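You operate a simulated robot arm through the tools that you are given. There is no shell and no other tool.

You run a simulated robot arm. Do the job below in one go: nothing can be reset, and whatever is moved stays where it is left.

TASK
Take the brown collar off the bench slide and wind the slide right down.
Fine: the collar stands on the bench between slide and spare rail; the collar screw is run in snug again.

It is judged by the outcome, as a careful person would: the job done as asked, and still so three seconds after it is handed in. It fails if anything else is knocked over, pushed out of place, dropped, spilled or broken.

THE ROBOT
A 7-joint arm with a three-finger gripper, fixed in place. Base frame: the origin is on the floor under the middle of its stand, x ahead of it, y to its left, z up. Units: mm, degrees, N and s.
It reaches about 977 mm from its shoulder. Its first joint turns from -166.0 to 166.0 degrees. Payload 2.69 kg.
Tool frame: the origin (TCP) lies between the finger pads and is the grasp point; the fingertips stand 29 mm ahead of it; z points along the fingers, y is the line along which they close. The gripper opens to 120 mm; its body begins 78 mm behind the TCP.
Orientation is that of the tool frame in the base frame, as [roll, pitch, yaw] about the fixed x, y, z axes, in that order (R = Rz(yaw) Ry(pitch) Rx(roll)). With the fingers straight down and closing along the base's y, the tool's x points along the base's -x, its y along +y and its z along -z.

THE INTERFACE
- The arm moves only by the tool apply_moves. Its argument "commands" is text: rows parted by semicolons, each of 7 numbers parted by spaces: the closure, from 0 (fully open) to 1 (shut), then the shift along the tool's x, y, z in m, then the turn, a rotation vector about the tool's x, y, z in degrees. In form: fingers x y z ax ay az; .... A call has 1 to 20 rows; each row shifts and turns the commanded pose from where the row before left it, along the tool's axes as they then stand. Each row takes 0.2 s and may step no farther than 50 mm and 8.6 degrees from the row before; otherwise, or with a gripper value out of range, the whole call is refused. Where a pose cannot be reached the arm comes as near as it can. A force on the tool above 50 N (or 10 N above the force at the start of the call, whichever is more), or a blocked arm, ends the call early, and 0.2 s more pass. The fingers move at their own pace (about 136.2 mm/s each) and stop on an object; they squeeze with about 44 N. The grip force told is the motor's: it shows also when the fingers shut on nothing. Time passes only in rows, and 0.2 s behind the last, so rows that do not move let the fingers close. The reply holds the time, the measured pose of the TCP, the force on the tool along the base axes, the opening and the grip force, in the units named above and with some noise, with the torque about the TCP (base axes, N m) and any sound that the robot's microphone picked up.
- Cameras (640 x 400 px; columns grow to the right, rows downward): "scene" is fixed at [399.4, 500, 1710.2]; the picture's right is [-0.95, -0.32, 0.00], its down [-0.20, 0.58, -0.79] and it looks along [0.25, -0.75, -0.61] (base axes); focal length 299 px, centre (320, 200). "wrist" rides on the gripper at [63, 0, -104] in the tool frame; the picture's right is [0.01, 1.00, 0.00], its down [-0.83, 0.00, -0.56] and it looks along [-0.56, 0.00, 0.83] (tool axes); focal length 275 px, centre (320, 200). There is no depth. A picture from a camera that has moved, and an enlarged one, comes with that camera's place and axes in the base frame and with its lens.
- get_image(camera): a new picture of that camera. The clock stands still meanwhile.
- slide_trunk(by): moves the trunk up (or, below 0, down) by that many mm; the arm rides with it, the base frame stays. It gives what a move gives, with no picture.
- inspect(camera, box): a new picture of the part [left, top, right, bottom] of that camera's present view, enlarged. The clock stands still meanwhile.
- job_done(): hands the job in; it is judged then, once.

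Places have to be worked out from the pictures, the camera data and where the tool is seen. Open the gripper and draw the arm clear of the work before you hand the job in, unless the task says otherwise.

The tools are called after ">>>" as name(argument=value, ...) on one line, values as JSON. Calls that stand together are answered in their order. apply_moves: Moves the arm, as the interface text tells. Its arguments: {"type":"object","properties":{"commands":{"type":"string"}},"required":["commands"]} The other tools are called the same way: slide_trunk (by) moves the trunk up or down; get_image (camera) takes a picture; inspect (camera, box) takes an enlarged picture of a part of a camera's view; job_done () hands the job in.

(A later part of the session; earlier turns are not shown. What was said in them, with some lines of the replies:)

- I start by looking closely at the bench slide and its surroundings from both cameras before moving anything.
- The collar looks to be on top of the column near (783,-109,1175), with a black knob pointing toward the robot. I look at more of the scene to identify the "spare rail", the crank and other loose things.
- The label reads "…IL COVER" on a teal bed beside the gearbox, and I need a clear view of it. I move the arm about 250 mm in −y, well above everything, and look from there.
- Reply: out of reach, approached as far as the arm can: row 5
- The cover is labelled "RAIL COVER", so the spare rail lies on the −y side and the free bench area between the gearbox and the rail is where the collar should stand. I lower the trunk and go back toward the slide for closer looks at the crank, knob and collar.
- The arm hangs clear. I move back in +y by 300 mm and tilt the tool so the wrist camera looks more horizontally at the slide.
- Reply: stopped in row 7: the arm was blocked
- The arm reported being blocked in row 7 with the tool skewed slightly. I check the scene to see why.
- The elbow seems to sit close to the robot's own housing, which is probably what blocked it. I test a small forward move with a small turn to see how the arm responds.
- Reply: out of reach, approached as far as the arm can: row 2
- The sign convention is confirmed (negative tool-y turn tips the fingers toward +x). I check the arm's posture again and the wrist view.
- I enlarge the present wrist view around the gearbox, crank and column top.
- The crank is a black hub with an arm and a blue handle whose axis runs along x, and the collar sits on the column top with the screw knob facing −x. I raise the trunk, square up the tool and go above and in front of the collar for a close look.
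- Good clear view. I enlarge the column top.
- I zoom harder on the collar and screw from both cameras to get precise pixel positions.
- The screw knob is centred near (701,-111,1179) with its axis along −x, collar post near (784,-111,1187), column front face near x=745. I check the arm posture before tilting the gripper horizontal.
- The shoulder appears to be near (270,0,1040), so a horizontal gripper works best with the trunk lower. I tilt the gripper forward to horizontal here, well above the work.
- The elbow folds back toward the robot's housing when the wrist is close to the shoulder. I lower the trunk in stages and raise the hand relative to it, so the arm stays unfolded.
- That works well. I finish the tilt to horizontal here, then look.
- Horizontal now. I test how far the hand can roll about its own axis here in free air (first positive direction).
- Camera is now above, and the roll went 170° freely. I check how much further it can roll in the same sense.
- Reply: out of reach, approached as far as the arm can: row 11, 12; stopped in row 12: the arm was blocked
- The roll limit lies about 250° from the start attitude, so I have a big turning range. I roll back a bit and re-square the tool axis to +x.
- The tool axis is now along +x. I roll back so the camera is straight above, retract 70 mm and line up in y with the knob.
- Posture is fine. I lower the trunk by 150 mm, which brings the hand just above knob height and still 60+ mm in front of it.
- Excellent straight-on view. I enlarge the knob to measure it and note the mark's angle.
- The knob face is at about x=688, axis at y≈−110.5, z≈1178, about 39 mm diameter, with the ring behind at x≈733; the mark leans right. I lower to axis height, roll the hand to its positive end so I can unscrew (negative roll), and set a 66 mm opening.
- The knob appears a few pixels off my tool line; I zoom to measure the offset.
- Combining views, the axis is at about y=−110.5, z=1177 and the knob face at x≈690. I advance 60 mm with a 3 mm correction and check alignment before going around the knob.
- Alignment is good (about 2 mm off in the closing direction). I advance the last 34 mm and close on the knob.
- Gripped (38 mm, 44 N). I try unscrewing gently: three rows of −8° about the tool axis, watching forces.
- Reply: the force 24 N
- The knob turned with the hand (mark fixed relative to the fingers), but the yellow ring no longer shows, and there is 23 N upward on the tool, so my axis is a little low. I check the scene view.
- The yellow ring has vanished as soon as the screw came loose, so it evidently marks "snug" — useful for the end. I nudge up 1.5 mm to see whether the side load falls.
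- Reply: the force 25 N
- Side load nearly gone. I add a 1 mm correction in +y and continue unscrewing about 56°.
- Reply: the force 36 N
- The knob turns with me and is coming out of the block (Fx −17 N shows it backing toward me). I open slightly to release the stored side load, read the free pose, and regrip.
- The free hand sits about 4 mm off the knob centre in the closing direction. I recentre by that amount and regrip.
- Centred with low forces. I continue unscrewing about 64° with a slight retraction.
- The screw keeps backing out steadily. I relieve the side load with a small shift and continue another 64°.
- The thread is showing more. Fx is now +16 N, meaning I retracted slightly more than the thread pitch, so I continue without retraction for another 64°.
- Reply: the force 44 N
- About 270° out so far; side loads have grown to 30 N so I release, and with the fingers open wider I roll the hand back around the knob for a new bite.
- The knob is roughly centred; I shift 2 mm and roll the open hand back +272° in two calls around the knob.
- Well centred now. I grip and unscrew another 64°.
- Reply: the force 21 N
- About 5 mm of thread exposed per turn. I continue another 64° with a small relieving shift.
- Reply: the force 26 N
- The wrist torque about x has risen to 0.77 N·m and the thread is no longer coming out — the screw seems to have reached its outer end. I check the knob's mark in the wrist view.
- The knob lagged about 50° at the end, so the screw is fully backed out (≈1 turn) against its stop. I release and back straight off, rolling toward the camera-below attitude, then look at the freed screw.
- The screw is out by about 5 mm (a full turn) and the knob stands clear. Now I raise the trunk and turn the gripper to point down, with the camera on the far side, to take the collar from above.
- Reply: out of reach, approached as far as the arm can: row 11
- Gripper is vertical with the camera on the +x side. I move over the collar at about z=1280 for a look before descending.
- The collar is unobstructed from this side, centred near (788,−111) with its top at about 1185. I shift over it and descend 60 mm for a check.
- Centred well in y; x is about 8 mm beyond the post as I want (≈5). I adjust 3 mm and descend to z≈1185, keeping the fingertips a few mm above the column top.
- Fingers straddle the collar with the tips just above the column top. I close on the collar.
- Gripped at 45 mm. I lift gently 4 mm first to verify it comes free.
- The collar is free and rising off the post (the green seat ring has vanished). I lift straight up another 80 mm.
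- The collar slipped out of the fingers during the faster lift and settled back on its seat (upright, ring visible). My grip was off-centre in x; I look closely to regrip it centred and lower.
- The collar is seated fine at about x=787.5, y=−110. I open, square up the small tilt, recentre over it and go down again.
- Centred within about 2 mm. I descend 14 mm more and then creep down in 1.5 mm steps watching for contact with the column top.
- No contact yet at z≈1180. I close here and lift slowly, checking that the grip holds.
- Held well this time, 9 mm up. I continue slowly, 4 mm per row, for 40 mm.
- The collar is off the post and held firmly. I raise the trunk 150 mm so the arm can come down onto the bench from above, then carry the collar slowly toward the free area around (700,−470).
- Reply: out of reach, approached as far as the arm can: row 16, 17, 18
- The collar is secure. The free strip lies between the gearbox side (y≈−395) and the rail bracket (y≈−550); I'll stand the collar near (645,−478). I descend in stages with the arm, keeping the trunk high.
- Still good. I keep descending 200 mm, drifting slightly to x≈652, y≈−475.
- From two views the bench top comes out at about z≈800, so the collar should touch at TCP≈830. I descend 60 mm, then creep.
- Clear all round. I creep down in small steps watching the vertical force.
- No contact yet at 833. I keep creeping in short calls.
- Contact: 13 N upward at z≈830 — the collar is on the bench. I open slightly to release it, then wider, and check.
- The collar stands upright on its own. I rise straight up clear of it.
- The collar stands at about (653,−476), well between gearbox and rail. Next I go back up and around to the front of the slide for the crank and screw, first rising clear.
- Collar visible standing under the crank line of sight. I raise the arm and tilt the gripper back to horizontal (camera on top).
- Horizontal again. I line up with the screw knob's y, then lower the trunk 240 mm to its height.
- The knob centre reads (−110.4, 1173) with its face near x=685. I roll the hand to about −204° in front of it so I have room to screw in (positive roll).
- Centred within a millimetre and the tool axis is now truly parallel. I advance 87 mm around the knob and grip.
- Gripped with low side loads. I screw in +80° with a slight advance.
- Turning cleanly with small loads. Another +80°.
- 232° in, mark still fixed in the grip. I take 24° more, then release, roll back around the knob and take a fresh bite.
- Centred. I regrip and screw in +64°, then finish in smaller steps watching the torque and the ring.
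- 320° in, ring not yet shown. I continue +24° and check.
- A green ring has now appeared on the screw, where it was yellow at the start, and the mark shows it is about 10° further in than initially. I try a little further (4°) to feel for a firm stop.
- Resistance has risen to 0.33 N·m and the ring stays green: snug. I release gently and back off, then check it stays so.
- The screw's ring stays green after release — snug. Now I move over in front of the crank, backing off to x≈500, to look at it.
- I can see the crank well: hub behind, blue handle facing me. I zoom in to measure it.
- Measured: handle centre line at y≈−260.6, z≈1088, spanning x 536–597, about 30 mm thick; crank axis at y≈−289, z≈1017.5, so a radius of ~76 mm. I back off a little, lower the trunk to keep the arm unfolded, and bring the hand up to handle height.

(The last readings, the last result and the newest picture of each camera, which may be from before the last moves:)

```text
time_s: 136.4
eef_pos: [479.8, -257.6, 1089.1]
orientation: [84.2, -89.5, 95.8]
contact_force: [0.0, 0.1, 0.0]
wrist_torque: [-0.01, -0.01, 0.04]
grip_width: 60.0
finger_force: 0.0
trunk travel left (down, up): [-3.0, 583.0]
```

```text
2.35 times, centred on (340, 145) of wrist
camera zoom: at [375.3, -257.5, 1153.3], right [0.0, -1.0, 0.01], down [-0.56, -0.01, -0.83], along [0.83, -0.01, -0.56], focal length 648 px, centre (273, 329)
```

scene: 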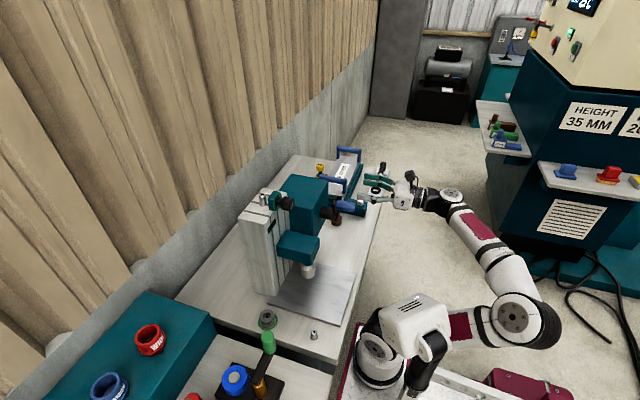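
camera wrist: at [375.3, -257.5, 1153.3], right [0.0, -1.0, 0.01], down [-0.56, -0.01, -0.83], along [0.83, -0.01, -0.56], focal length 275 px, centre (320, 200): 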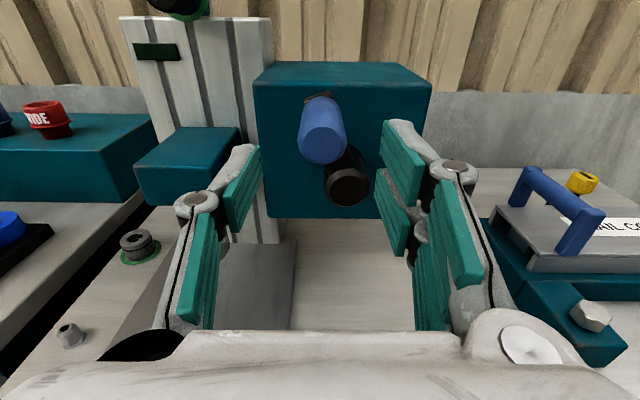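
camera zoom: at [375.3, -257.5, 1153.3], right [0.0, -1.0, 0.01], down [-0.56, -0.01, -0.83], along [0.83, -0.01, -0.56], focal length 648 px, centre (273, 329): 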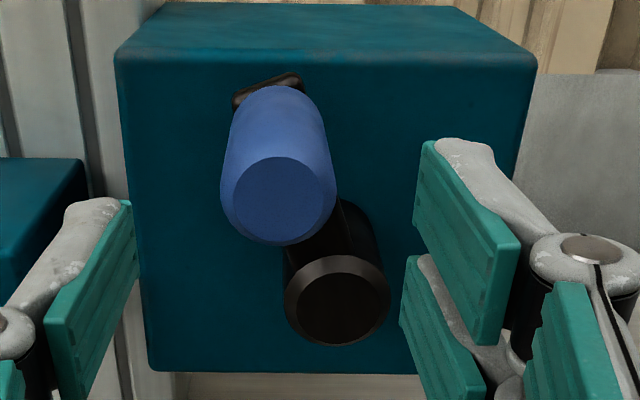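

Handle front centre (y −261.5, z 1086.5), crank axis about (−288, 1015.5). I approach 80 mm around the handle and grip it.

>>> apply_moves(commands="0.5 -0.002 0.0037 0.02 0 0 0; 0.5 0 0 0.03 0 0 0; 0.5 0 0 0.03 0 0 0; 0.5 0 0 0 0 0 0")

>>> get_image(camera="wrist")

>>> inspect(camera="scene", box=[310, 180, 410, 250])

```text
time_s: 137.4
eef_pos: [559.8, -262.7, 1088.6]
orientation: [86.2, -89.4, 94.1]
contact_force: [-0.6, -0.2, -0.5]
wrist_torque: [-0.01, 0.03, 0.02]
grip_width: 60.1
finger_force: 0.0
trunk travel left (down, up): [-3.0, 583.0]
```

```text
taken
camera wrist: at [454.9, -263.0, 1150.8], right [0.0, -1.0, 0.01], down [-0.56, -0.01, -0.83], along [0.83, -0.01, -0.56], focal length 275 px, centre (320, 200)
```

wrist: 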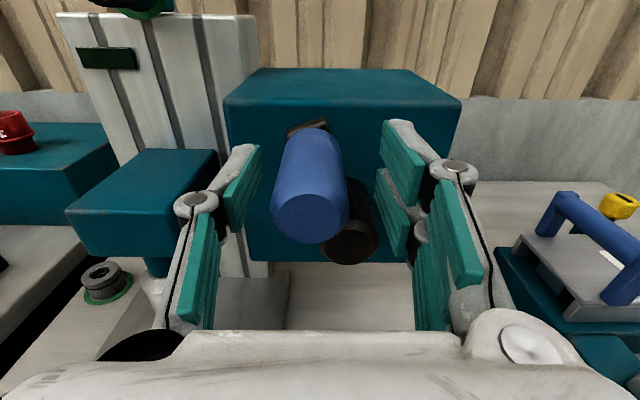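

```text
5.71 times, centred on (360, 215) of scene
camera zoom: at [399.4, 500.0, 1710.2], right [-0.95, -0.32, 0.0], down [-0.2, 0.58, -0.79], along [0.25, -0.75, -0.61], focal length 1708 px, centre (91, 114)
```

zoom: 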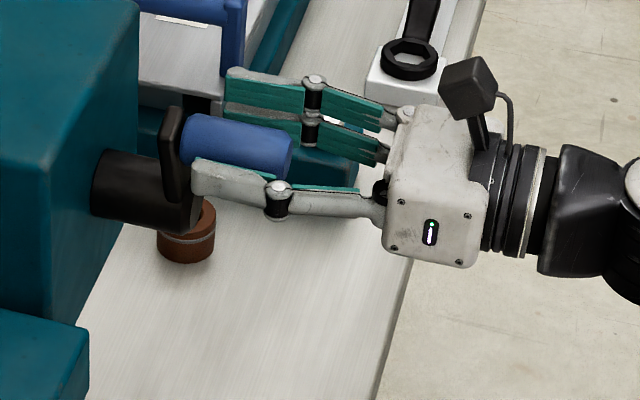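

Fingers straddle the handle. I shift 2 mm and close on it.

>>> apply_moves(commands="0.5 0 -0.002 0 0 0 0; 0.85 0 0 0 0 0 0; 0.85 0 0 0 0 0 0; 0.85 0 0 0 0 0 0")

>>> inspect(camera="scene", box=[225, 190, 385, 300])

```text
time_s: 138.4
eef_pos: [558.3, -260.0, 1088.0]
orientation: [80.8, -89.6, 99.3]
contact_force: [-1.4, 5.2, 2.6]
wrist_torque: [0.05, -0.21, 0.19]
grip_width: 30.6
finger_force: 44.6
trunk travel left (down, up): [-3.0, 583.0]
```

```text
3.64 times, centred on (305, 245) of scene
camera zoom: at [399.4, 500.0, 1710.2], right [-0.95, -0.32, 0.0], down [-0.2, 0.58, -0.79], along [0.25, -0.75, -0.61], focal length 1087 px, centre (374, 36)
```

zoom: 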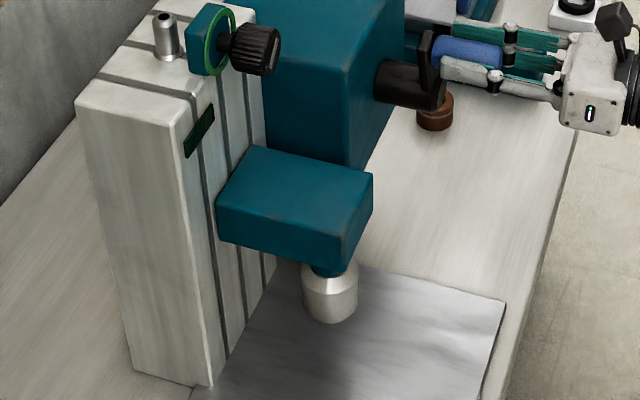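

Gripped at 30.6 mm. I try a small clockwise arc (30°, as seen from the robot) to see which way the slide goes and whether the crank moves easily.

>>> apply_moves(commands="0.85 0.0035 0.0127 0 0 0 0; 0.85 0.0013 0.0132 0 0 0 0; 0.85 -0.001 0.0132 0 0 0 0; 0.85 0 0 0 0 0 0")

>>> inspect(camera="scene", box=[225, 190, 385, 300])

>>> get_image(camera="wrist")

```text
time_s: 139.4
eef_pos: [558.0, -300.8, 1089.8]
orientation: [95.8, -89.6, 83.9]
contact_force: [-27.1, 6.0, -15.2]
wrist_torque: [0.02, 0.34, 0.28]
grip_width: 30.5
finger_force: 44.6
trunk travel left (down, up): [-3.0, 583.0]
```

```text
3.64 times, centred on (305, 245) of scene
camera zoom: at [399.4, 500.0, 1710.2], right [-0.95, -0.32, 0.0], down [-0.2, 0.58, -0.79], along [0.25, -0.75, -0.61], focal length 1087 px, centre (374, 36)
```

zoom: 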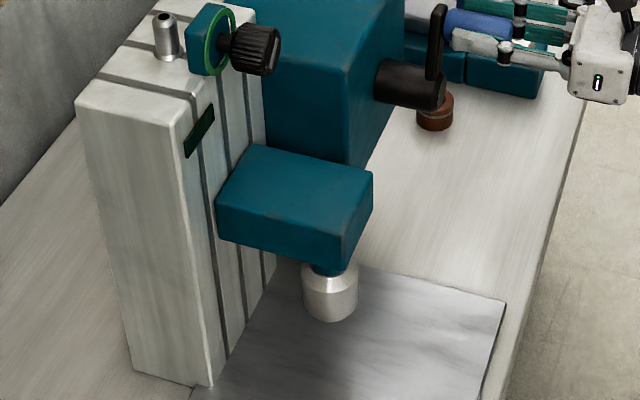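

```text
taken
camera wrist: at [455.1, -300.0, 1153.8], right [0.0, -1.0, 0.01], down [-0.56, -0.01, -0.83], along [0.83, -0.01, -0.56], focal length 275 px, centre (320, 200)
```

wrist: 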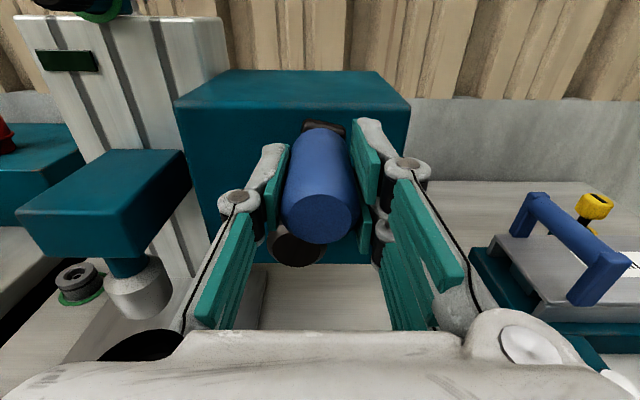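

The crank turns. I zoom on the head for a precise reference, then move another 30° the same way to tell the direction for sure.

>>> inspect(camera="scene", box=[280, 225, 340, 285])

>>> apply_moves(commands="0.85 -0.0033 0.0128 0 0 0 0; 0.85 -0.0055 0.012 0 0 0 0; 0.85 -0.0075 0.0108 0 0 0 0; 0.85 0 0 0 0 0 0")

>>> inspect(camera="scene", box=[280, 225, 340, 285])

```text
6.67 times, centred on (310, 255) of scene
camera zoom: at [399.4, 500.0, 1710.2], right [-0.95, -0.32, 0.0], down [-0.2, 0.58, -0.79], along [0.25, -0.75, -0.61], focal length 1992 px, centre (387, -167)
```

zoom: 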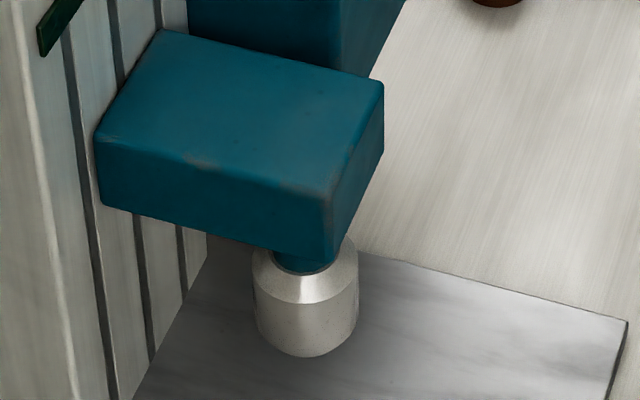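

```text
time_s: 140.4
eef_pos: [559.6, -334.7, 1074.8]
orientation: [98.6, -89.3, 81.7]
contact_force: [-28.8, 25.6, -23.2]
wrist_torque: [0.04, 0.44, 1.06]
grip_width: 30.2
finger_force: 44.6
trunk travel left (down, up): [-3.0, 583.0]
```

```text
6.67 times, centred on (310, 255) of scene
camera zoom: at [399.4, 500.0, 1710.2], right [-0.95, -0.32, 0.0], down [-0.2, 0.58, -0.79], along [0.25, -0.75, -0.61], focal length 1992 px, centre (387, -167)
```

zoom: 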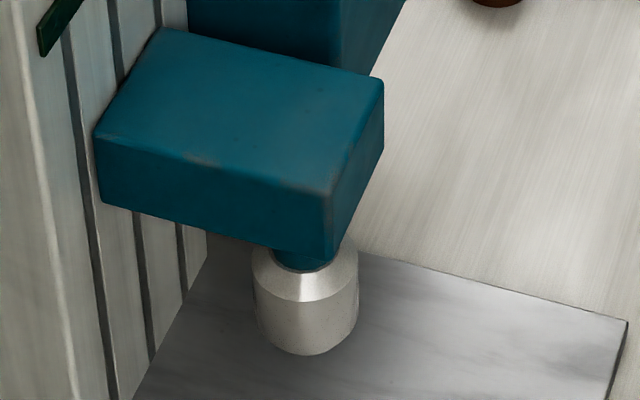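

Clockwise lifts the head slightly (about 2 px), so winding down is counter-clockwise, and it looks like roughly 20 mm per turn with ~77 mm to go. I turn back counter-clockwise about 60° and watch forces.

>>> apply_moves(commands="0.85 0.0074 -0.0114 -0.001 0 0 0; 0.85 0.0052 -0.0126 0 0 0 0; 0.85 0.003 -0.0132 0 0 0 0; 0.85 0.0006 -0.0136 0 0 0 0; 0.85 -0.0017 -0.0135 0 0 0 0; 0.85 -0.004 -0.013 0 0 0 0; 0.85 0 0 0 0 0 0")

```text
time_s: 142.0
eef_pos: [557.6, -256.2, 1085.9]
orientation: [58.1, -89.3, 122.2]
contact_force: [27.3, 11.5, 35.3]
wrist_torque: [0.02, -1.01, 0.29]
grip_width: 30.5
finger_force: 44.6
trunk travel left (down, up): [-3.0, 583.0]
```

Contact stiffness is about 30 N/mm and my points fit a circle of radius 75.2 mm, so I now follow that arc in short stretches, correcting by the force readings. Next 50° counter-clockwise.

>>> apply_moves(commands="0.85 -0.0048 -0.012 0.0009 0 0 0; 0.85 -0.0079 -0.0105 0.0001 0 0 0; 0.85 -0.0096 -0.0089 0.0002 0 0 0; 0.85 -0.011 -0.0071 0.0002 0 0 0; 0.85 -0.0121 -0.0051 0.0002 0 0 0; 0.85 0 0 0 0 0 0")

```text
time_s: 143.4
eef_pos: [558.5, -214.5, 1039.1]
orientation: [81.4, -89.3, 99.2]
contact_force: [-30.7, 34.9, 9.0]
wrist_torque: [0.04, -0.43, 0.99]
grip_width: 30.2
finger_force: 44.9
trunk travel left (down, up): [-3.0, 583.0]
```

The force pattern refines the circle to radius 76.0 mm. I correct for that and go another 50°.

>>> apply_moves(commands="0.85 -0.0136 -0.0043 -0.001 0 0 0; 0.85 -0.0132 -0.0007 0 0 0 0; 0.85 -0.0132 0.0016 0 0 0 0; 0.85 -0.0127 0.0039 0 0 0 0; 0.85 -0.0118 0.006 0 0 0 0; 0.85 0 0 0 0 0 0")

```text
time_s: 144.8
eef_pos: [558.6, -224.2, 973.9]
orientation: [99.1, -89.5, 80.9]
contact_force: [-16.7, 18.2, -13.5]
wrist_torque: [0.03, 0.69, 0.58]
grip_width: 30.5
finger_force: 44.8
trunk travel left (down, up): [-3.0, 583.0]
```

Loads are dropping; refined radius 76.5 mm. Next 60° through the bottom.

>>> apply_moves(commands="0.85 -0.0114 0.0078 -0.0005 0 0 0; 0.85 -0.0091 0.0098 0 0 0 0; 0.85 -0.0073 0.0112 0 0 0 0; 0.85 -0.0052 0.0123 0 0 0 0; 0.85 -0.003 0.013 0 0 0 0; 0.85 -0.0007 0.0133 0 0 0 0; 0.85 0 0 0 0 0 0")

>>> inspect(camera="scene", box=[280, 225, 340, 285])

```text
time_s: 146.4
eef_pos: [557.8, -288.9, 940.4]
orientation: [71.2, -89.2, 109.2]
contact_force: [31.0, 6.1, 34.6]
wrist_torque: [0.01, -0.93, 0.19]
grip_width: 30.6
finger_force: 44.4
trunk travel left (down, up): [-3.0, 583.0]
```

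```text
6.67 times, centred on (310, 255) of scene
camera zoom: at [399.4, 500.0, 1710.2], right [-0.95, -0.32, 0.0], down [-0.2, 0.58, -0.79], along [0.25, -0.75, -0.61], focal length 1992 px, centre (387, -167)
```

zoom: 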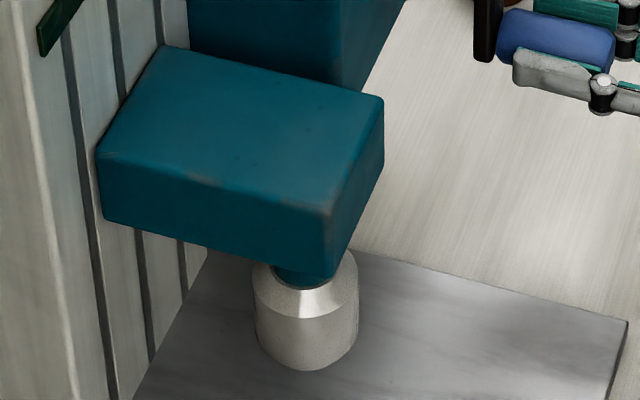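

The head has come down about 10 mm (≈16 mm per turn), so this is the right way. I correct the arc slightly and carry on 60°.

>>> apply_moves(commands="0.85 0.0028 0.013 0.0006 0 0 0; 0.85 0.0039 0.0127 0 0 0 0; 0.85 0.006 0.0118 0 0 0 0; 0.85 0.008 0.0106 0 0 0 0; 0.85 0.0097 0.009 0 0 0 0; 0.85 0.0111 0.0072 0 0 0 0; 0.85 0 0 0 0 0 0")

```text
time_s: 148.0
eef_pos: [558.1, -351.7, 981.5]
orientation: [84.3, -89.4, 96.1]
contact_force: [-7.5, 29.1, 9.0]
wrist_torque: [-0.05, 0.07, 0.95]
grip_width: 30.4
finger_force: 44.6
trunk travel left (down, up): [-3.0, 583.0]
```

Loads acceptable. I nudge the fitted centre 0.6 mm and continue 80°.

>>> apply_moves(commands="0.85 0.0122 0.0045 -0.0002 0 0 0; 0.85 0.0129 0.003 0 0 0 0; 0.85 0.0132 0.0007 0 0 0 0; 0.85 0.0131 -0.0016 0 0 0 0; 0.85 0.0127 -0.0039 0 0 0 0; 0.85 0.0118 -0.006 0 0 0 0; 0.85 0.0106 -0.008 0 0 0 0; 0.85 0.009 -0.0097 0 0 0 0; 0.85 0 0 0 0 0 0")

```text
time_s: 150.0
eef_pos: [557.9, -330.8, 1074.5]
orientation: [112.1, -89.4, 68.0]
contact_force: [6.0, 11.8, -24.8]
wrist_torque: [-0.01, 1.04, 0.17]
grip_width: 30.3
finger_force: 45.5
trunk travel left (down, up): [-3.0, 583.0]
```

Steady. I refine again and go another 80°.

>>> apply_moves(commands="0.85 0.0065 -0.0115 0.0002 0 0 0; 0.85 0.0052 -0.0121 0 0 0 0; 0.85 0.003 -0.0129 0 0 0 0; 0.85 0.0007 -0.0132 0 0 0 0; 0.85 -0.0016 -0.0131 0 0 0 0; 0.85 -0.0039 -0.0126 0 0 0 0; 0.85 -0.006 -0.0117 0 0 0 0; 0.85 -0.0079 -0.0105 0 0 0 0; 0.85 0 0 0 0 0 0")

>>> inspect(camera="scene", box=[280, 225, 340, 285])

```text
time_s: 152.0
eef_pos: [557.4, -235.5, 1072.4]
orientation: [57.9, -89.4, 121.8]
contact_force: [-28.9, -9.5, -5.6]
wrist_torque: [-0.01, -0.4, -0.54]
grip_width: 30.6
finger_force: 45.2
trunk travel left (down, up): [-3.0, 583.0]
```

```text
6.67 times, centred on (310, 255) of scene
camera zoom: at [399.4, 500.0, 1710.2], right [-0.95, -0.32, 0.0], down [-0.2, 0.58, -0.79], along [0.25, -0.75, -0.61], focal length 1992 px, centre (387, -167)
```

zoom: 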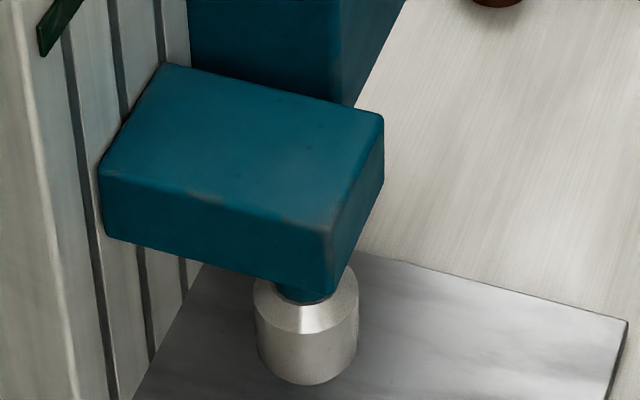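

The head keeps descending (another ~10 mm). Loads are low, so I take a longer 110° stretch.

>>> apply_moves(commands="0.85 -0.0099 -0.0088 -0.0008 0 0 0; 0.85 -0.0111 -0.0072 0 0 0 0; 0.85 -0.0121 -0.0052 0 0 0 0; 0.85 -0.0129 -0.003 0 0 0 0; 0.85 -0.0132 -0.0007 0 0 0 0; 0.85 -0.0131 0.0016 0 0 0 0; 0.85 -0.0126 0.0039 0 0 0 0; 0.85 -0.0117 0.006 0 0 0 0; 0.85 -0.0105 0.0079 0 0 0 0; 0.85 -0.009 0.0096 0 0 0 0; 0.85 -0.0072 0.0111 0 0 0 0; 0.85 0 0 0 0 0 0")

```text
time_s: 154.6
eef_pos: [558.0, -252.8, 947.3]
orientation: [81.4, -89.5, 98.3]
contact_force: [-17.2, 3.8, -0.9]
wrist_torque: [0.01, 0.06, -0.01]
grip_width: 30.4
finger_force: 45.0
trunk travel left (down, up): [-3.0, 583.0]
```

Very low loads now. I continue 170°.

>>> apply_moves(commands="0.85 -0.0052 0.0121 -0.0003 0 0 0; 0.85 -0.003 0.0129 0 0 0 0; 0.85 -0.0007 0.0132 0 0 0 0; 0.85 0.0016 0.0131 0 0 0 0; 0.85 0.0039 0.0126 0 0 0 0; 0.85 0.006 0.0117 0 0 0 0; 0.85 0.0079 0.0105 0 0 0 0; 0.85 0.0096 0.009 0 0 0 0; 0.85 0.0111 0.0072 0 0 0 0; 0.85 0.0121 0.0052 0 0 0 0; 0.85 0.0129 0.003 0 0 0 0; 0.85 0.0132 0.0007 0 0 0 0; 0.85 0.0131 -0.0016 0 0 0 0; 0.85 0.0126 -0.0039 0 0 0 0; 0.85 0.0117 -0.006 0 0 0 0; 0.85 0.0105 -0.0079 0 0 0 0; 0.85 0.009 -0.0096 0 0 0 0; 0.85 0 0 0 0 0 0")

>>> inspect(camera="scene", box=[280, 225, 340, 285])

```text
time_s: 158.4
eef_pos: [558.3, -334.5, 1072.5]
orientation: [107.2, -89.5, 72.9]
contact_force: [12.7, 11.1, -20.9]
wrist_torque: [0.0, 1.13, 0.02]
grip_width: 30.4
finger_force: 45.2
trunk travel left (down, up): [-3.0, 583.0]
```

```text
6.67 times, centred on (310, 255) of scene
camera zoom: at [399.4, 500.0, 1710.2], right [-0.95, -0.32, 0.0], down [-0.2, 0.58, -0.79], along [0.25, -0.75, -0.61], focal length 1992 px, centre (387, -167)
```

zoom: 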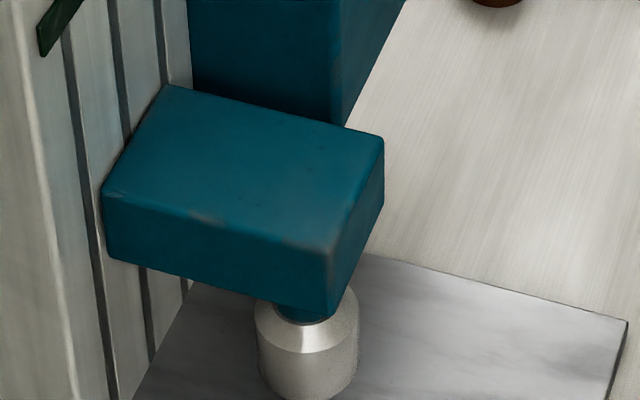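

About 57 px over two turns; the nose needs roughly 40–50 px more to reach the plate. I continue another 170° with a small correction.

>>> apply_moves(commands="0.85 0.0068 -0.0114 0.0002 0 0 0; 0.85 0.0052 -0.0121 0 0 0 0; 0.85 0.003 -0.0129 0 0 0 0; 0.85 0.0007 -0.0132 0 0 0 0; 0.85 -0.0016 -0.0131 0 0 0 0; 0.85 -0.0039 -0.0126 0 0 0 0; 0.85 -0.006 -0.0117 0 0 0 0; 0.85 -0.0079 -0.0105 0 0 0 0; 0.85 -0.0096 -0.009 -0.0004 0 0 0; 0.85 -0.0111 -0.0072 0 0 0 0; 0.85 -0.0121 -0.0052 0 0 0 0; 0.85 -0.0129 -0.003 0 0 0 0; 0.85 -0.0132 -0.0007 0 0 0 0; 0.85 -0.0131 0.0016 0 0 0 0; 0.85 -0.0126 0.0039 0 0 0 0; 0.85 -0.0117 0.006 0 0 0 0; 0.85 -0.0105 0.0079 0 0 0 0; 0.85 0 0 0 0 0 0")

>>> inspect(camera="scene", box=[280, 225, 340, 305])

```text
time_s: 162.2
eef_pos: [557.3, -232.4, 962.4]
orientation: [72.6, -89.4, 107.5]
contact_force: [21.2, -11.8, 17.1]
wrist_torque: [-0.01, -0.62, -0.19]
grip_width: 30.2
finger_force: 45.3
trunk travel left (down, up): [-3.0, 583.0]
```

```text
5.00 times, centred on (310, 265) of scene
camera zoom: at [399.4, 500.0, 1710.2], right [-0.95, -0.32, 0.0], down [-0.2, 0.58, -0.79], along [0.25, -0.75, -0.61], focal length 1494 px, centre (370, -125)
```

zoom: 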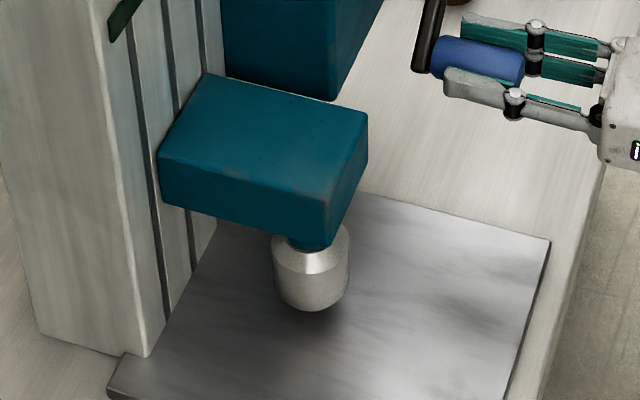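

Going well; nose is nearing the plate. I continue 170° with corrections.

>>> apply_moves(commands="0.85 -0.0087 0.01 0.0005 0 0 0; 0.85 -0.0072 0.0111 0 0 0 0; 0.85 -0.0052 0.0121 0 0 0 0; 0.85 -0.003 0.0129 0 0 0 0; 0.85 -0.0007 0.0132 0 0 0 0; 0.85 0.0016 0.0131 0 0 0 0; 0.85 0.0039 0.0126 0 0 0 0; 0.85 0.006 0.0117 0 0 0 0; 0.85 0.0079 0.0105 0 0 0 0; 0.85 0.0096 0.009 0 0 0 0; 0.85 0.0111 0.0072 0 0 0 0; 0.85 0.0121 0.0052 0 0 0 0; 0.85 0.0129 0.003 0 0 0 0; 0.85 0.0132 0.0007 0 0 0 0; 0.85 0.0131 -0.0016 0 0 0 0; 0.85 0.0126 -0.0039 0 0 0 0; 0.85 0.0117 -0.006 0 0 0 0; 0.85 0 0 0 0 0 0")

>>> inspect(camera="scene", box=[280, 225, 340, 305])

```text
time_s: 166.0
eef_pos: [557.4, -349.7, 1053.9]
orientation: [103.7, -89.4, 76.4]
contact_force: [-11.7, 26.9, -22.0]
wrist_torque: [0.0, 0.98, 0.63]
grip_width: 30.2
finger_force: 45.0
trunk travel left (down, up): [-3.0, 583.0]
```

```text
5.00 times, centred on (310, 265) of scene
camera zoom: at [399.4, 500.0, 1710.2], right [-0.95, -0.32, 0.0], down [-0.2, 0.58, -0.79], along [0.25, -0.75, -0.61], focal length 1494 px, centre (370, -125)
```

zoom: 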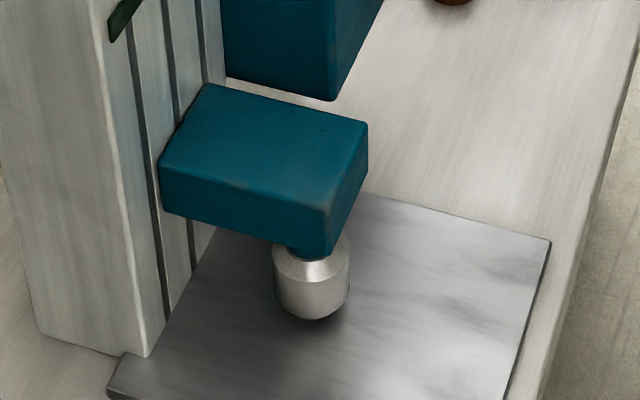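

Still descending steadily with no stop yet. I correct inward about 0.9 mm and continue.

>>> apply_moves(commands="0.85 0.01 -0.0087 -0.0004 0 0 0; 0.85 0.009 -0.0096 0 0 0 0; 0.85 0.0072 -0.0111 0 0 0 0; 0.85 0.0052 -0.0121 0 0 0 0; 0.85 0.003 -0.0129 0 0 0 0; 0.85 0.0007 -0.0132 0 0 0 0; 0.85 -0.0016 -0.0131 0 0 0 0; 0.85 -0.0039 -0.0126 0 0 0 0; 0.85 -0.006 -0.0117 0 0 0 0; 0.85 -0.0079 -0.0105 0 0 0 0; 0.85 -0.0096 -0.009 0 0 0 0; 0.85 -0.0111 -0.0072 0 0 0 0; 0.85 -0.0121 -0.0052 0 0 0 0; 0.85 -0.0129 -0.003 0 0 0 0; 0.85 -0.0132 -0.0007 0 0 0 0; 0.85 -0.0131 0.0016 0 0 0 0; 0.85 -0.0126 0.0039 0 0 0 0; 0.85 0 0 0 0 0 0")

>>> inspect(camera="scene", box=[280, 225, 340, 305])

```text
time_s: 167.9
eef_pos: [555.4, -258.5, 1085.6]
orientation: [49.0, -89.4, 130.1]
contact_force: [16.2, -10.9, 5.9]
wrist_torque: [0.02, -0.15, -0.45]
grip_width: 30.6
finger_force: 45.4
trunk travel left (down, up): [-3.0, 583.0]
stopped in row 9: the force on the tool passed its limit at 71 N (the readings are from after the stop); the commanded pose is now the measured one
```

```text
5.00 times, centred on (310, 265) of scene
camera zoom: at [399.4, 500.0, 1710.2], right [-0.95, -0.32, 0.0], down [-0.2, 0.58, -0.79], along [0.25, -0.75, -0.61], focal length 1494 px, centre (370, -125)
```

zoom: 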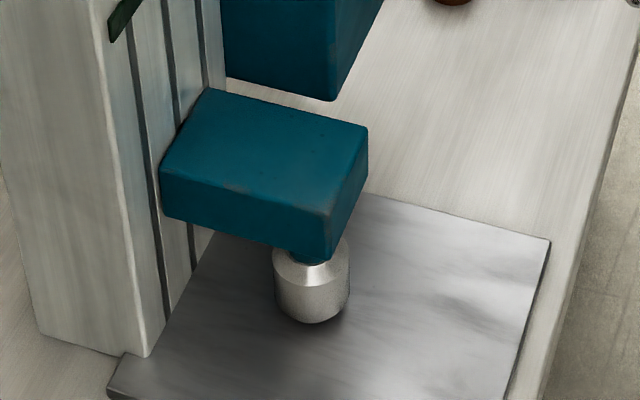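

The call stopped on force at exactly about three full turns from the start — possibly the bottom stop. I test gently with a 3 mm push further to see if it is a tangential hard stop.

>>> apply_moves(commands="0.85 0 0 0 0 0 0; 0.85 -0.0011 -0.0028 0 0 0 0; 0.85 0 0 0 0 0 0")

>>> inspect(camera="scene", box=[285, 255, 335, 290])

>>> get_image(camera="wrist")

```text
time_s: 168.6
eef_pos: [555.6, -259.3, 1083.9]
orientation: [40.4, -89.2, 138.6]
contact_force: [13.8, -15.4, 5.3]
wrist_torque: [0.01, 0.05, 0.28]
grip_width: 30.9
finger_force: 45.0
trunk travel left (down, up): [-3.0, 583.0]
stopped in row 3: the force on the tool passed its limit at 54 N (the readings are from after the stop); the commanded pose is now the measured one
```

```text
11.43 times, centred on (310, 272) of scene
camera zoom: at [399.4, 500.0, 1710.2], right [-0.95, -0.32, 0.0], down [-0.2, 0.58, -0.79], along [0.25, -0.75, -0.61], focal length 3416 px, centre (434, -629)
```

zoom: 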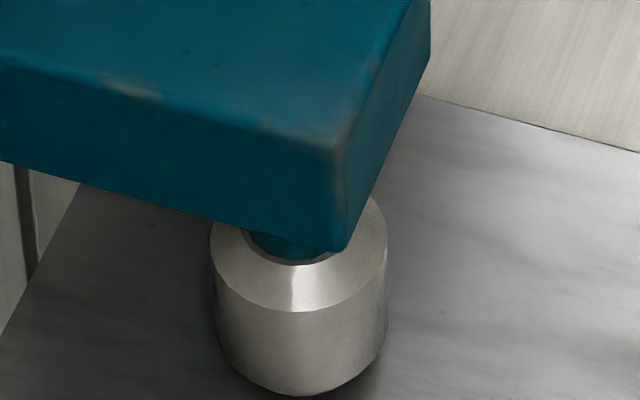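

```text
taken
camera wrist: at [451.6, -255.8, 1147.6], right [-0.02, -1.0, 0.01], down [-0.55, 0.0, -0.84], along [0.84, -0.02, -0.55], focal length 275 px, centre (320, 200)
```

wrist: 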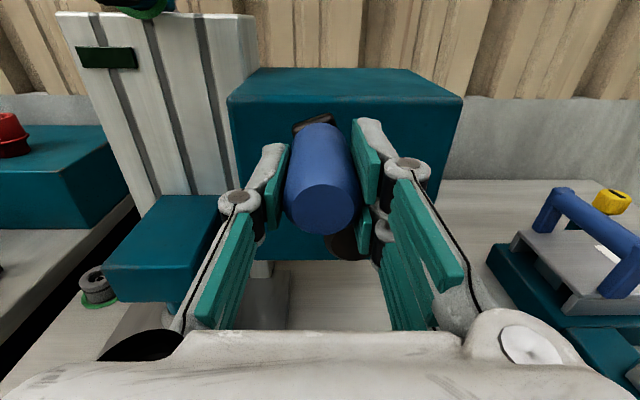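

It is a firm tangential stop (54 N at 3 mm), and the nose is at plate level: the slide is right down. I release the handle and back straight off along −x.

>>> apply_moves(commands="0.85 0 0 0 0 0 0; 0.5 0 0 0 0 0 0; 0.5 0 0 0 0 0 0; 0.5 0 0 -0.03 0 0 0; 0.5 0 0 -0.03 0 0 0; 0.5 0 0 -0.03 0 0 0; 0.5 0 0 -0.02 0 0 0; 0.5 0 0 0 0 0 0")

>>> get_image(camera="wrist")

>>> get_image(camera="scene")

>>> inspect(camera="scene", box=[225, 180, 385, 300])

```text
time_s: 170.4
eef_pos: [446.1, -255.3, 1083.9]
orientation: [40.2, -89.3, 139.0]
contact_force: [0.2, -0.2, 0.0]
wrist_torque: [-0.02, 0.0, -0.02]
grip_width: 59.9
finger_force: 0.1
trunk travel left (down, up): [-3.0, 583.0]
```

```text
taken
camera wrist: at [340.3, -253.0, 1146.2], right [-0.02, -1.0, 0.01], down [-0.55, 0.0, -0.84], along [0.84, -0.02, -0.55], focal length 275 px, centre (320, 200)
```

wrist: 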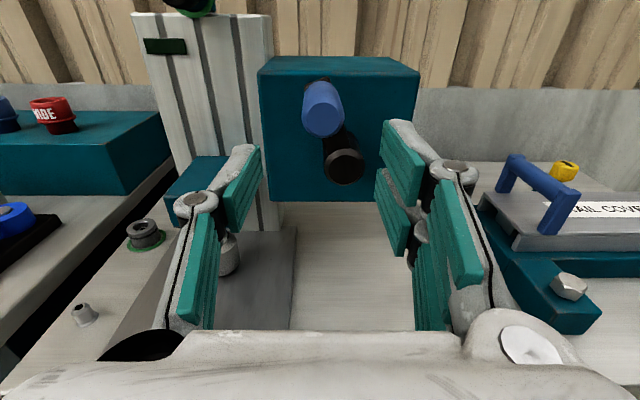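

```text
taken
```

scene: 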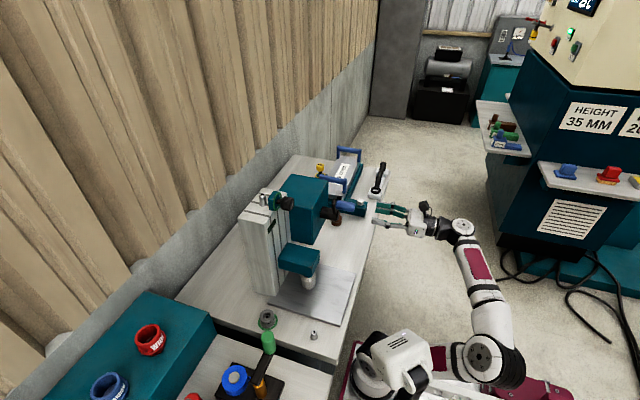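

```text
3.33 times, centred on (305, 240) of scene
camera zoom: at [399.4, 500.0, 1710.2], right [-0.95, -0.32, 0.0], down [-0.2, 0.58, -0.79], along [0.25, -0.75, -0.61], focal length 996 px, centre (370, 67)
```

zoom: 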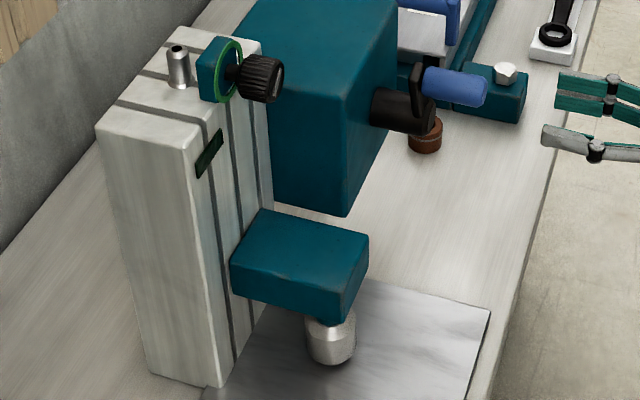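

Released cleanly; the crank stayed put. I slide over in front of the head to check the nose against the plate and the column marker.

>>> apply_moves(commands="0.2 0 -0.035 0 0 0 0; 0.2 0 -0.035 0 0 0 0; 0.2 0 -0.035 0 0 0 0; 0.2 0 -0.035 0 0 0 0; 0.2 0 0 0 0 0 0")

>>> get_image(camera="wrist")

>>> inspect(camera="wrist", box=[240, 130, 400, 300])

```text
time_s: 171.6
eef_pos: [446.8, -113.6, 1083.7]
orientation: [39.7, -89.3, 139.2]
contact_force: [0.2, 0.5, -0.1]
wrist_torque: [0.02, 0.01, 0.01]
grip_width: 96.2
finger_force: 0.2
trunk travel left (down, up): [-3.0, 583.0]
```

```text
taken
camera wrist: at [342.6, -110.6, 1145.9], right [-0.02, -1.0, 0.01], down [-0.55, 0.0, -0.84], along [0.84, -0.02, -0.55], focal length 275 px, centre (320, 200)
```

wrist: 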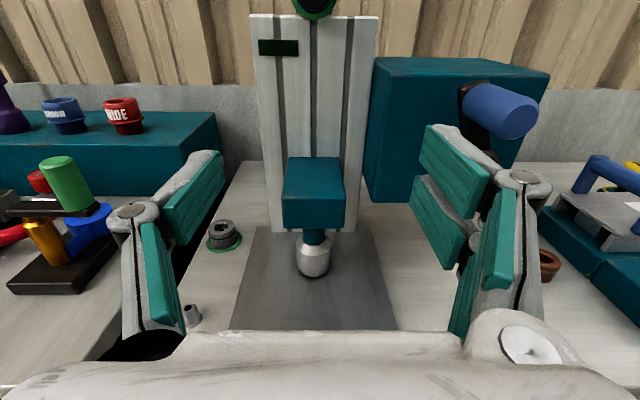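

```text
2.35 times, centred on (320, 215) of wrist
camera zoom: at [342.6, -110.6, 1145.9], right [-0.02, -1.0, 0.01], down [-0.55, 0.0, -0.84], along [0.84, -0.02, -0.55], focal length 648 px, centre (320, 165)
```

zoom: 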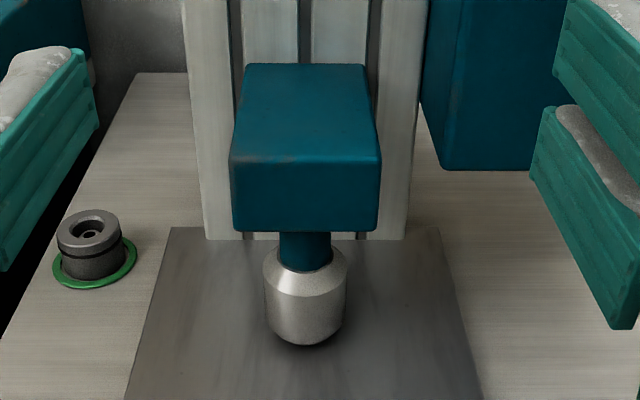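

>>> inspect(camera="wrist", box=[240, 0, 400, 100])

>>> inspect(camera="scene", box=[285, 225, 335, 290])

>>> inspect(camera="scene", box=[240, 175, 390, 235])

```text
4.00 times, centred on (320, 50) of wrist
camera zoom: at [342.6, -110.6, 1145.9], right [-0.02, -1.0, 0.01], down [-0.55, 0.0, -0.84], along [0.84, -0.02, -0.55], focal length 1101 px, centre (320, 800)
```

zoom: 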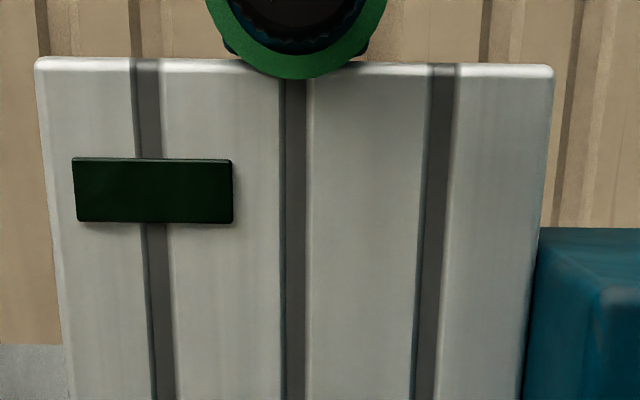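

```text
6.15 times, centred on (310, 258) of scene
camera zoom: at [399.4, 500.0, 1710.2], right [-0.95, -0.32, 0.0], down [-0.2, 0.58, -0.79], along [0.25, -0.75, -0.61], focal length 1839 px, centre (382, -154)
```

zoom: 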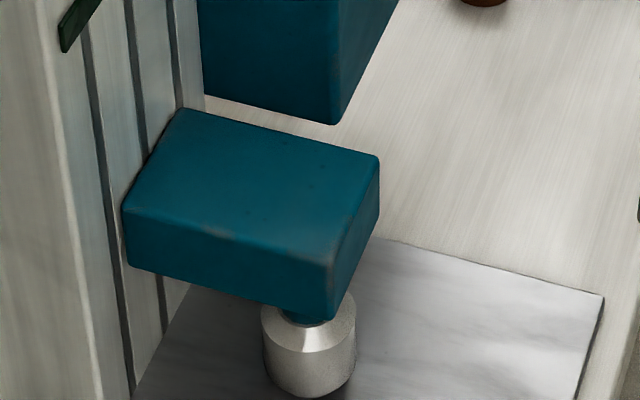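

```text
4.27 times, centred on (315, 205) of scene
camera zoom: at [399.4, 500.0, 1710.2], right [-0.95, -0.32, 0.0], down [-0.2, 0.58, -0.79], along [0.25, -0.75, -0.61], focal length 1275 px, centre (341, 179)
```

zoom: 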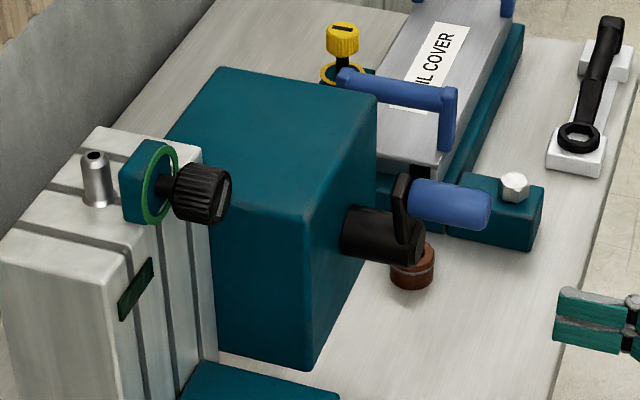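

The nose sits right at the plate and the crank is against its stop, so the slide is down. I now draw the arm clear by raising the trunk (nothing is above the hand) and open the gripper fully, then verify everything.

>>> slide_trunk(by=320)

>>> apply_moves(commands="0 0 0 0 0 0 0; 0 0 0 0 0 0 0; 0 0 0 0 0 0 0")

>>> get_image(camera="wrist")

>>> get_image(camera="scene")

>>> inspect(camera="scene", box=[225, 170, 405, 300])

```text
time_s: 174.7
eef_pos: [447.5, -115.3, 1403.2]
orientation: [40.2, -89.1, 138.7]
contact_force: [-0.3, -0.7, -0.4]
wrist_torque: [0.02, -0.03, 0.02]
grip_width: 95.9
finger_force: 0.0
trunk travel left (down, up): [-323.0, 263.0]
```

```text
time_s: 175.5
eef_pos: [447.5, -115.5, 1402.6]
orientation: [39.9, -89.1, 139.0]
contact_force: [0.4, -0.2, 0.1]
wrist_torque: [0.0, 0.0, -0.02]
grip_width: 120.0
finger_force: 0.2
trunk travel left (down, up): [-323.0, 263.0]
```

```text
taken
camera wrist: at [343.3, -112.6, 1465.5], right [-0.02, -1.0, 0.01], down [-0.55, 0.0, -0.84], along [0.84, -0.02, -0.55], focal length 275 px, centre (320, 200)
```

wrist: 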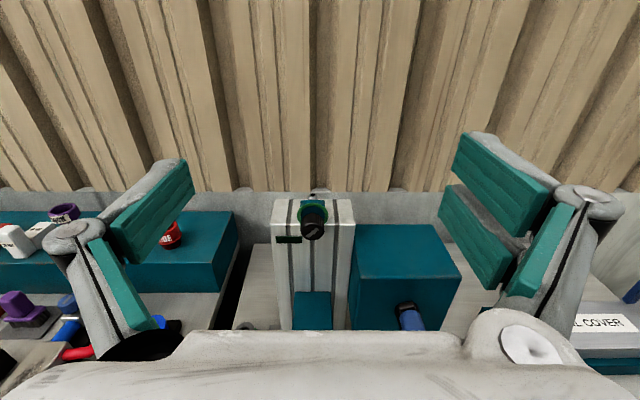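

```text
taken
```

scene: 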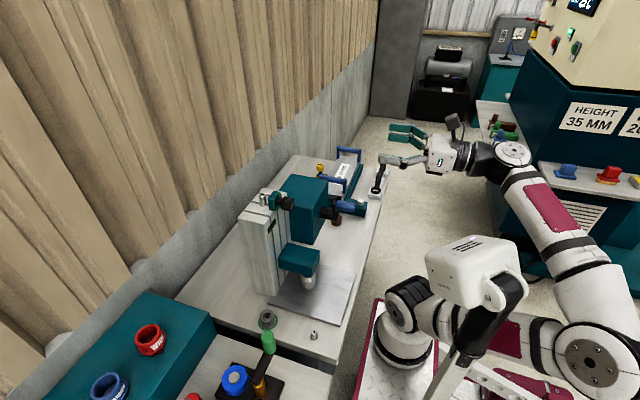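

```text
3.08 times, centred on (315, 235) of scene
camera zoom: at [399.4, 500.0, 1710.2], right [-0.95, -0.32, 0.0], down [-0.2, 0.58, -0.79], along [0.25, -0.75, -0.61], focal length 920 px, centre (335, 92)
```

zoom: 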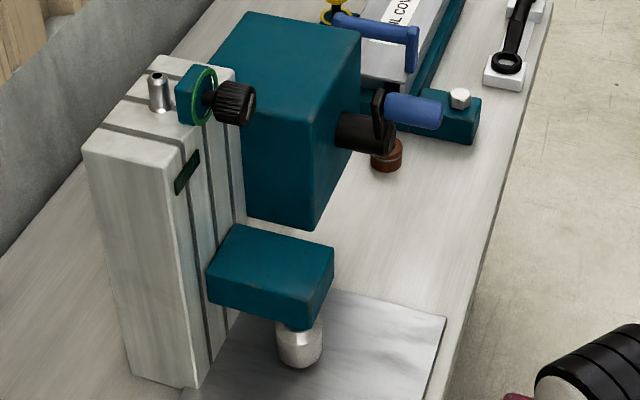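

Everything looks in order. I compare the crank's resting angle with the initial one, and take a last close look at the screw and collar.

>>> inspect(camera="scene", box=[310, 180, 380, 230])

>>> inspect(camera="scene", box=[245, 175, 315, 225])

>>> inspect(camera="scene", box=[290, 250, 330, 300])

```text
8.00 times, centred on (345, 205) of scene
camera zoom: at [399.4, 500.0, 1710.2], right [-0.95, -0.32, 0.0], down [-0.2, 0.58, -0.79], along [0.25, -0.75, -0.61], focal length 2391 px, centre (120, 160)
```

zoom: 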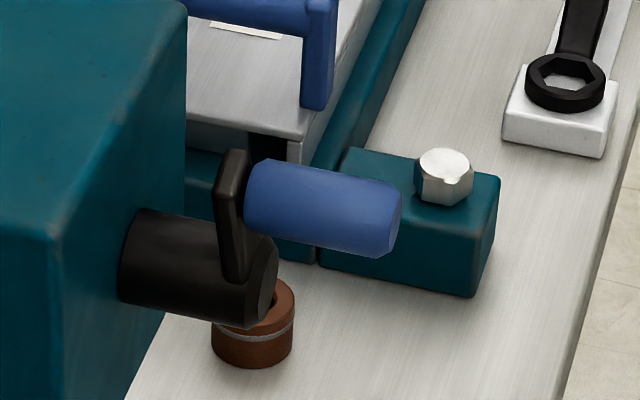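

```text
8.00 times, centred on (280, 200) of scene
camera zoom: at [399.4, 500.0, 1710.2], right [-0.95, -0.32, 0.0], down [-0.2, 0.58, -0.79], along [0.25, -0.75, -0.61], focal length 2391 px, centre (640, 200)
```

zoom: 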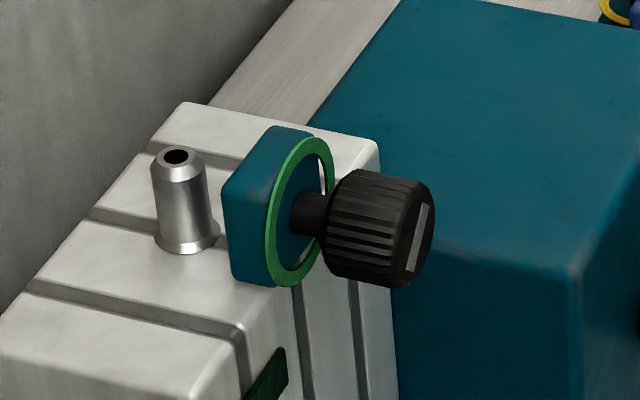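

```text
8.00 times, centred on (310, 275) of scene
camera zoom: at [399.4, 500.0, 1710.2], right [-0.95, -0.32, 0.0], down [-0.2, 0.58, -0.79], along [0.25, -0.75, -0.61], focal length 2391 px, centre (400, -400)
```

zoom: 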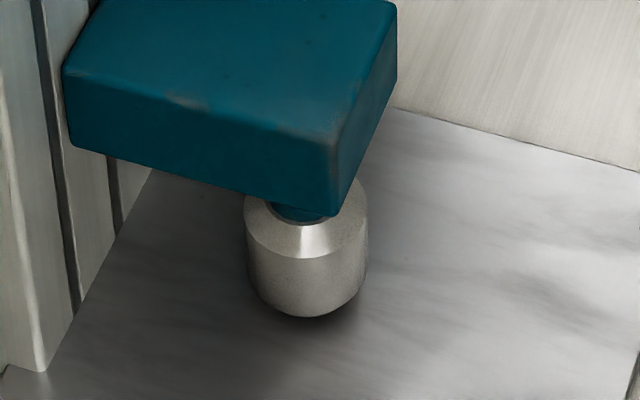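

The crank rests at exactly its starting angle, i.e. three full turns, and the screw ring is green. Before handing in, I glance at the signs on the neighbouring machine in case they bear on this job.

>>> inspect(camera="scene", box=[540, 0, 640, 140])

>>> inspect(camera="scene", box=[540, 150, 640, 250])

>>> inspect(camera="wrist", box=[260, 180, 470, 330])

```text
2.86 times, centred on (590, 70) of scene
camera zoom: at [399.4, 500.0, 1710.2], right [-0.95, -0.32, 0.0], down [-0.2, 0.58, -0.79], along [0.25, -0.75, -0.61], focal length 854 px, centre (-451, 571)
```

zoom: 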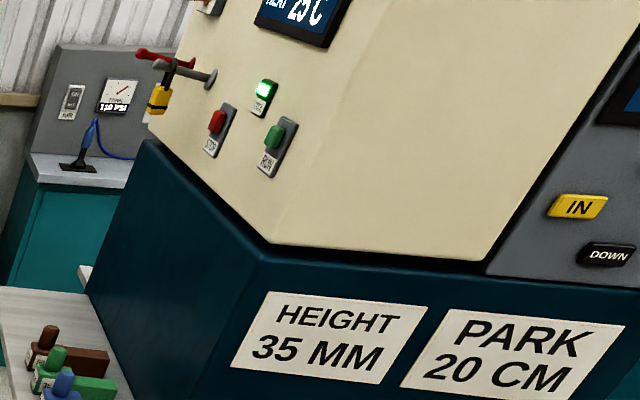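

```text
4.00 times, centred on (590, 200) of scene
camera zoom: at [399.4, 500.0, 1710.2], right [-0.95, -0.32, 0.0], down [-0.2, 0.58, -0.79], along [0.25, -0.75, -0.61], focal length 1196 px, centre (-760, 200)
```

zoom: 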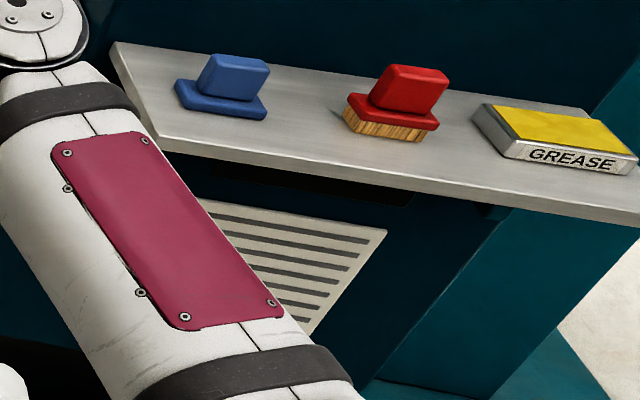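

```text
2.67 times, centred on (365, 255) of wrist
camera zoom: at [343.3, -112.6, 1465.5], right [-0.02, -1.0, 0.01], down [-0.55, 0.0, -0.84], along [0.84, -0.02, -0.55], focal length 734 px, centre (200, 53)
```

zoom: 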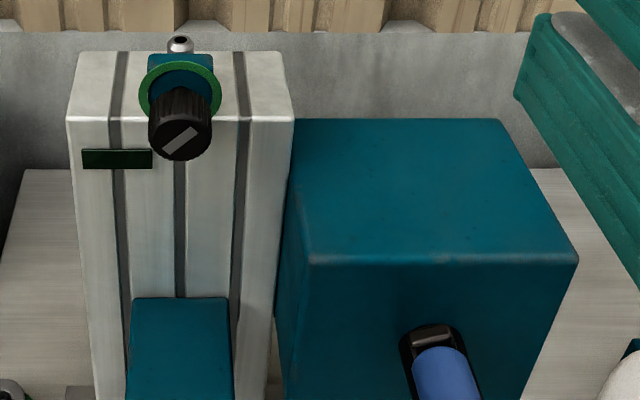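

The signs belong to the other machine. The collar stands upright between slide and rail, the screw ring shows green (snug), the slide is wound down to its stop, nothing else has moved, and the open gripper is well clear — I hand the job in.

>>> job_done()

```text
The job is handed in.
```

I took the collar off, wound the slide down to its stop, ran the collar screw back in and handed the job in. No verdict has come back yet.

- **Collar:** it stands upright on the bench at about x 653, y −476. That puts it between the slide's gearbox and the bracket of the spare rail. On my first lift it slipped from the fingers and dropped back onto its post. The second grip held.
- **Collar screw:** I backed it out about one turn to free the collar, then ran it in again until the torque rose to about 0.33 N·m. The ring on it shows green, where it was yellow at the start. I read green as snug, because the mark is about 13° further in than when I began.
- **Slide:** I wound it down three full turns, until the crank came up hard at its stop. The nose is at or within a few millimetres of the plate. I judged that from the pictures and could not confirm that it touches. I took the stop as the bottom of the travel. A dark green strip near the top of the column stayed dark throughout. I took it for a mark or plate, not a lamp.

The pictures showed nothing else moved or knocked over. The gripper is open and clear, in front of and above the bench.
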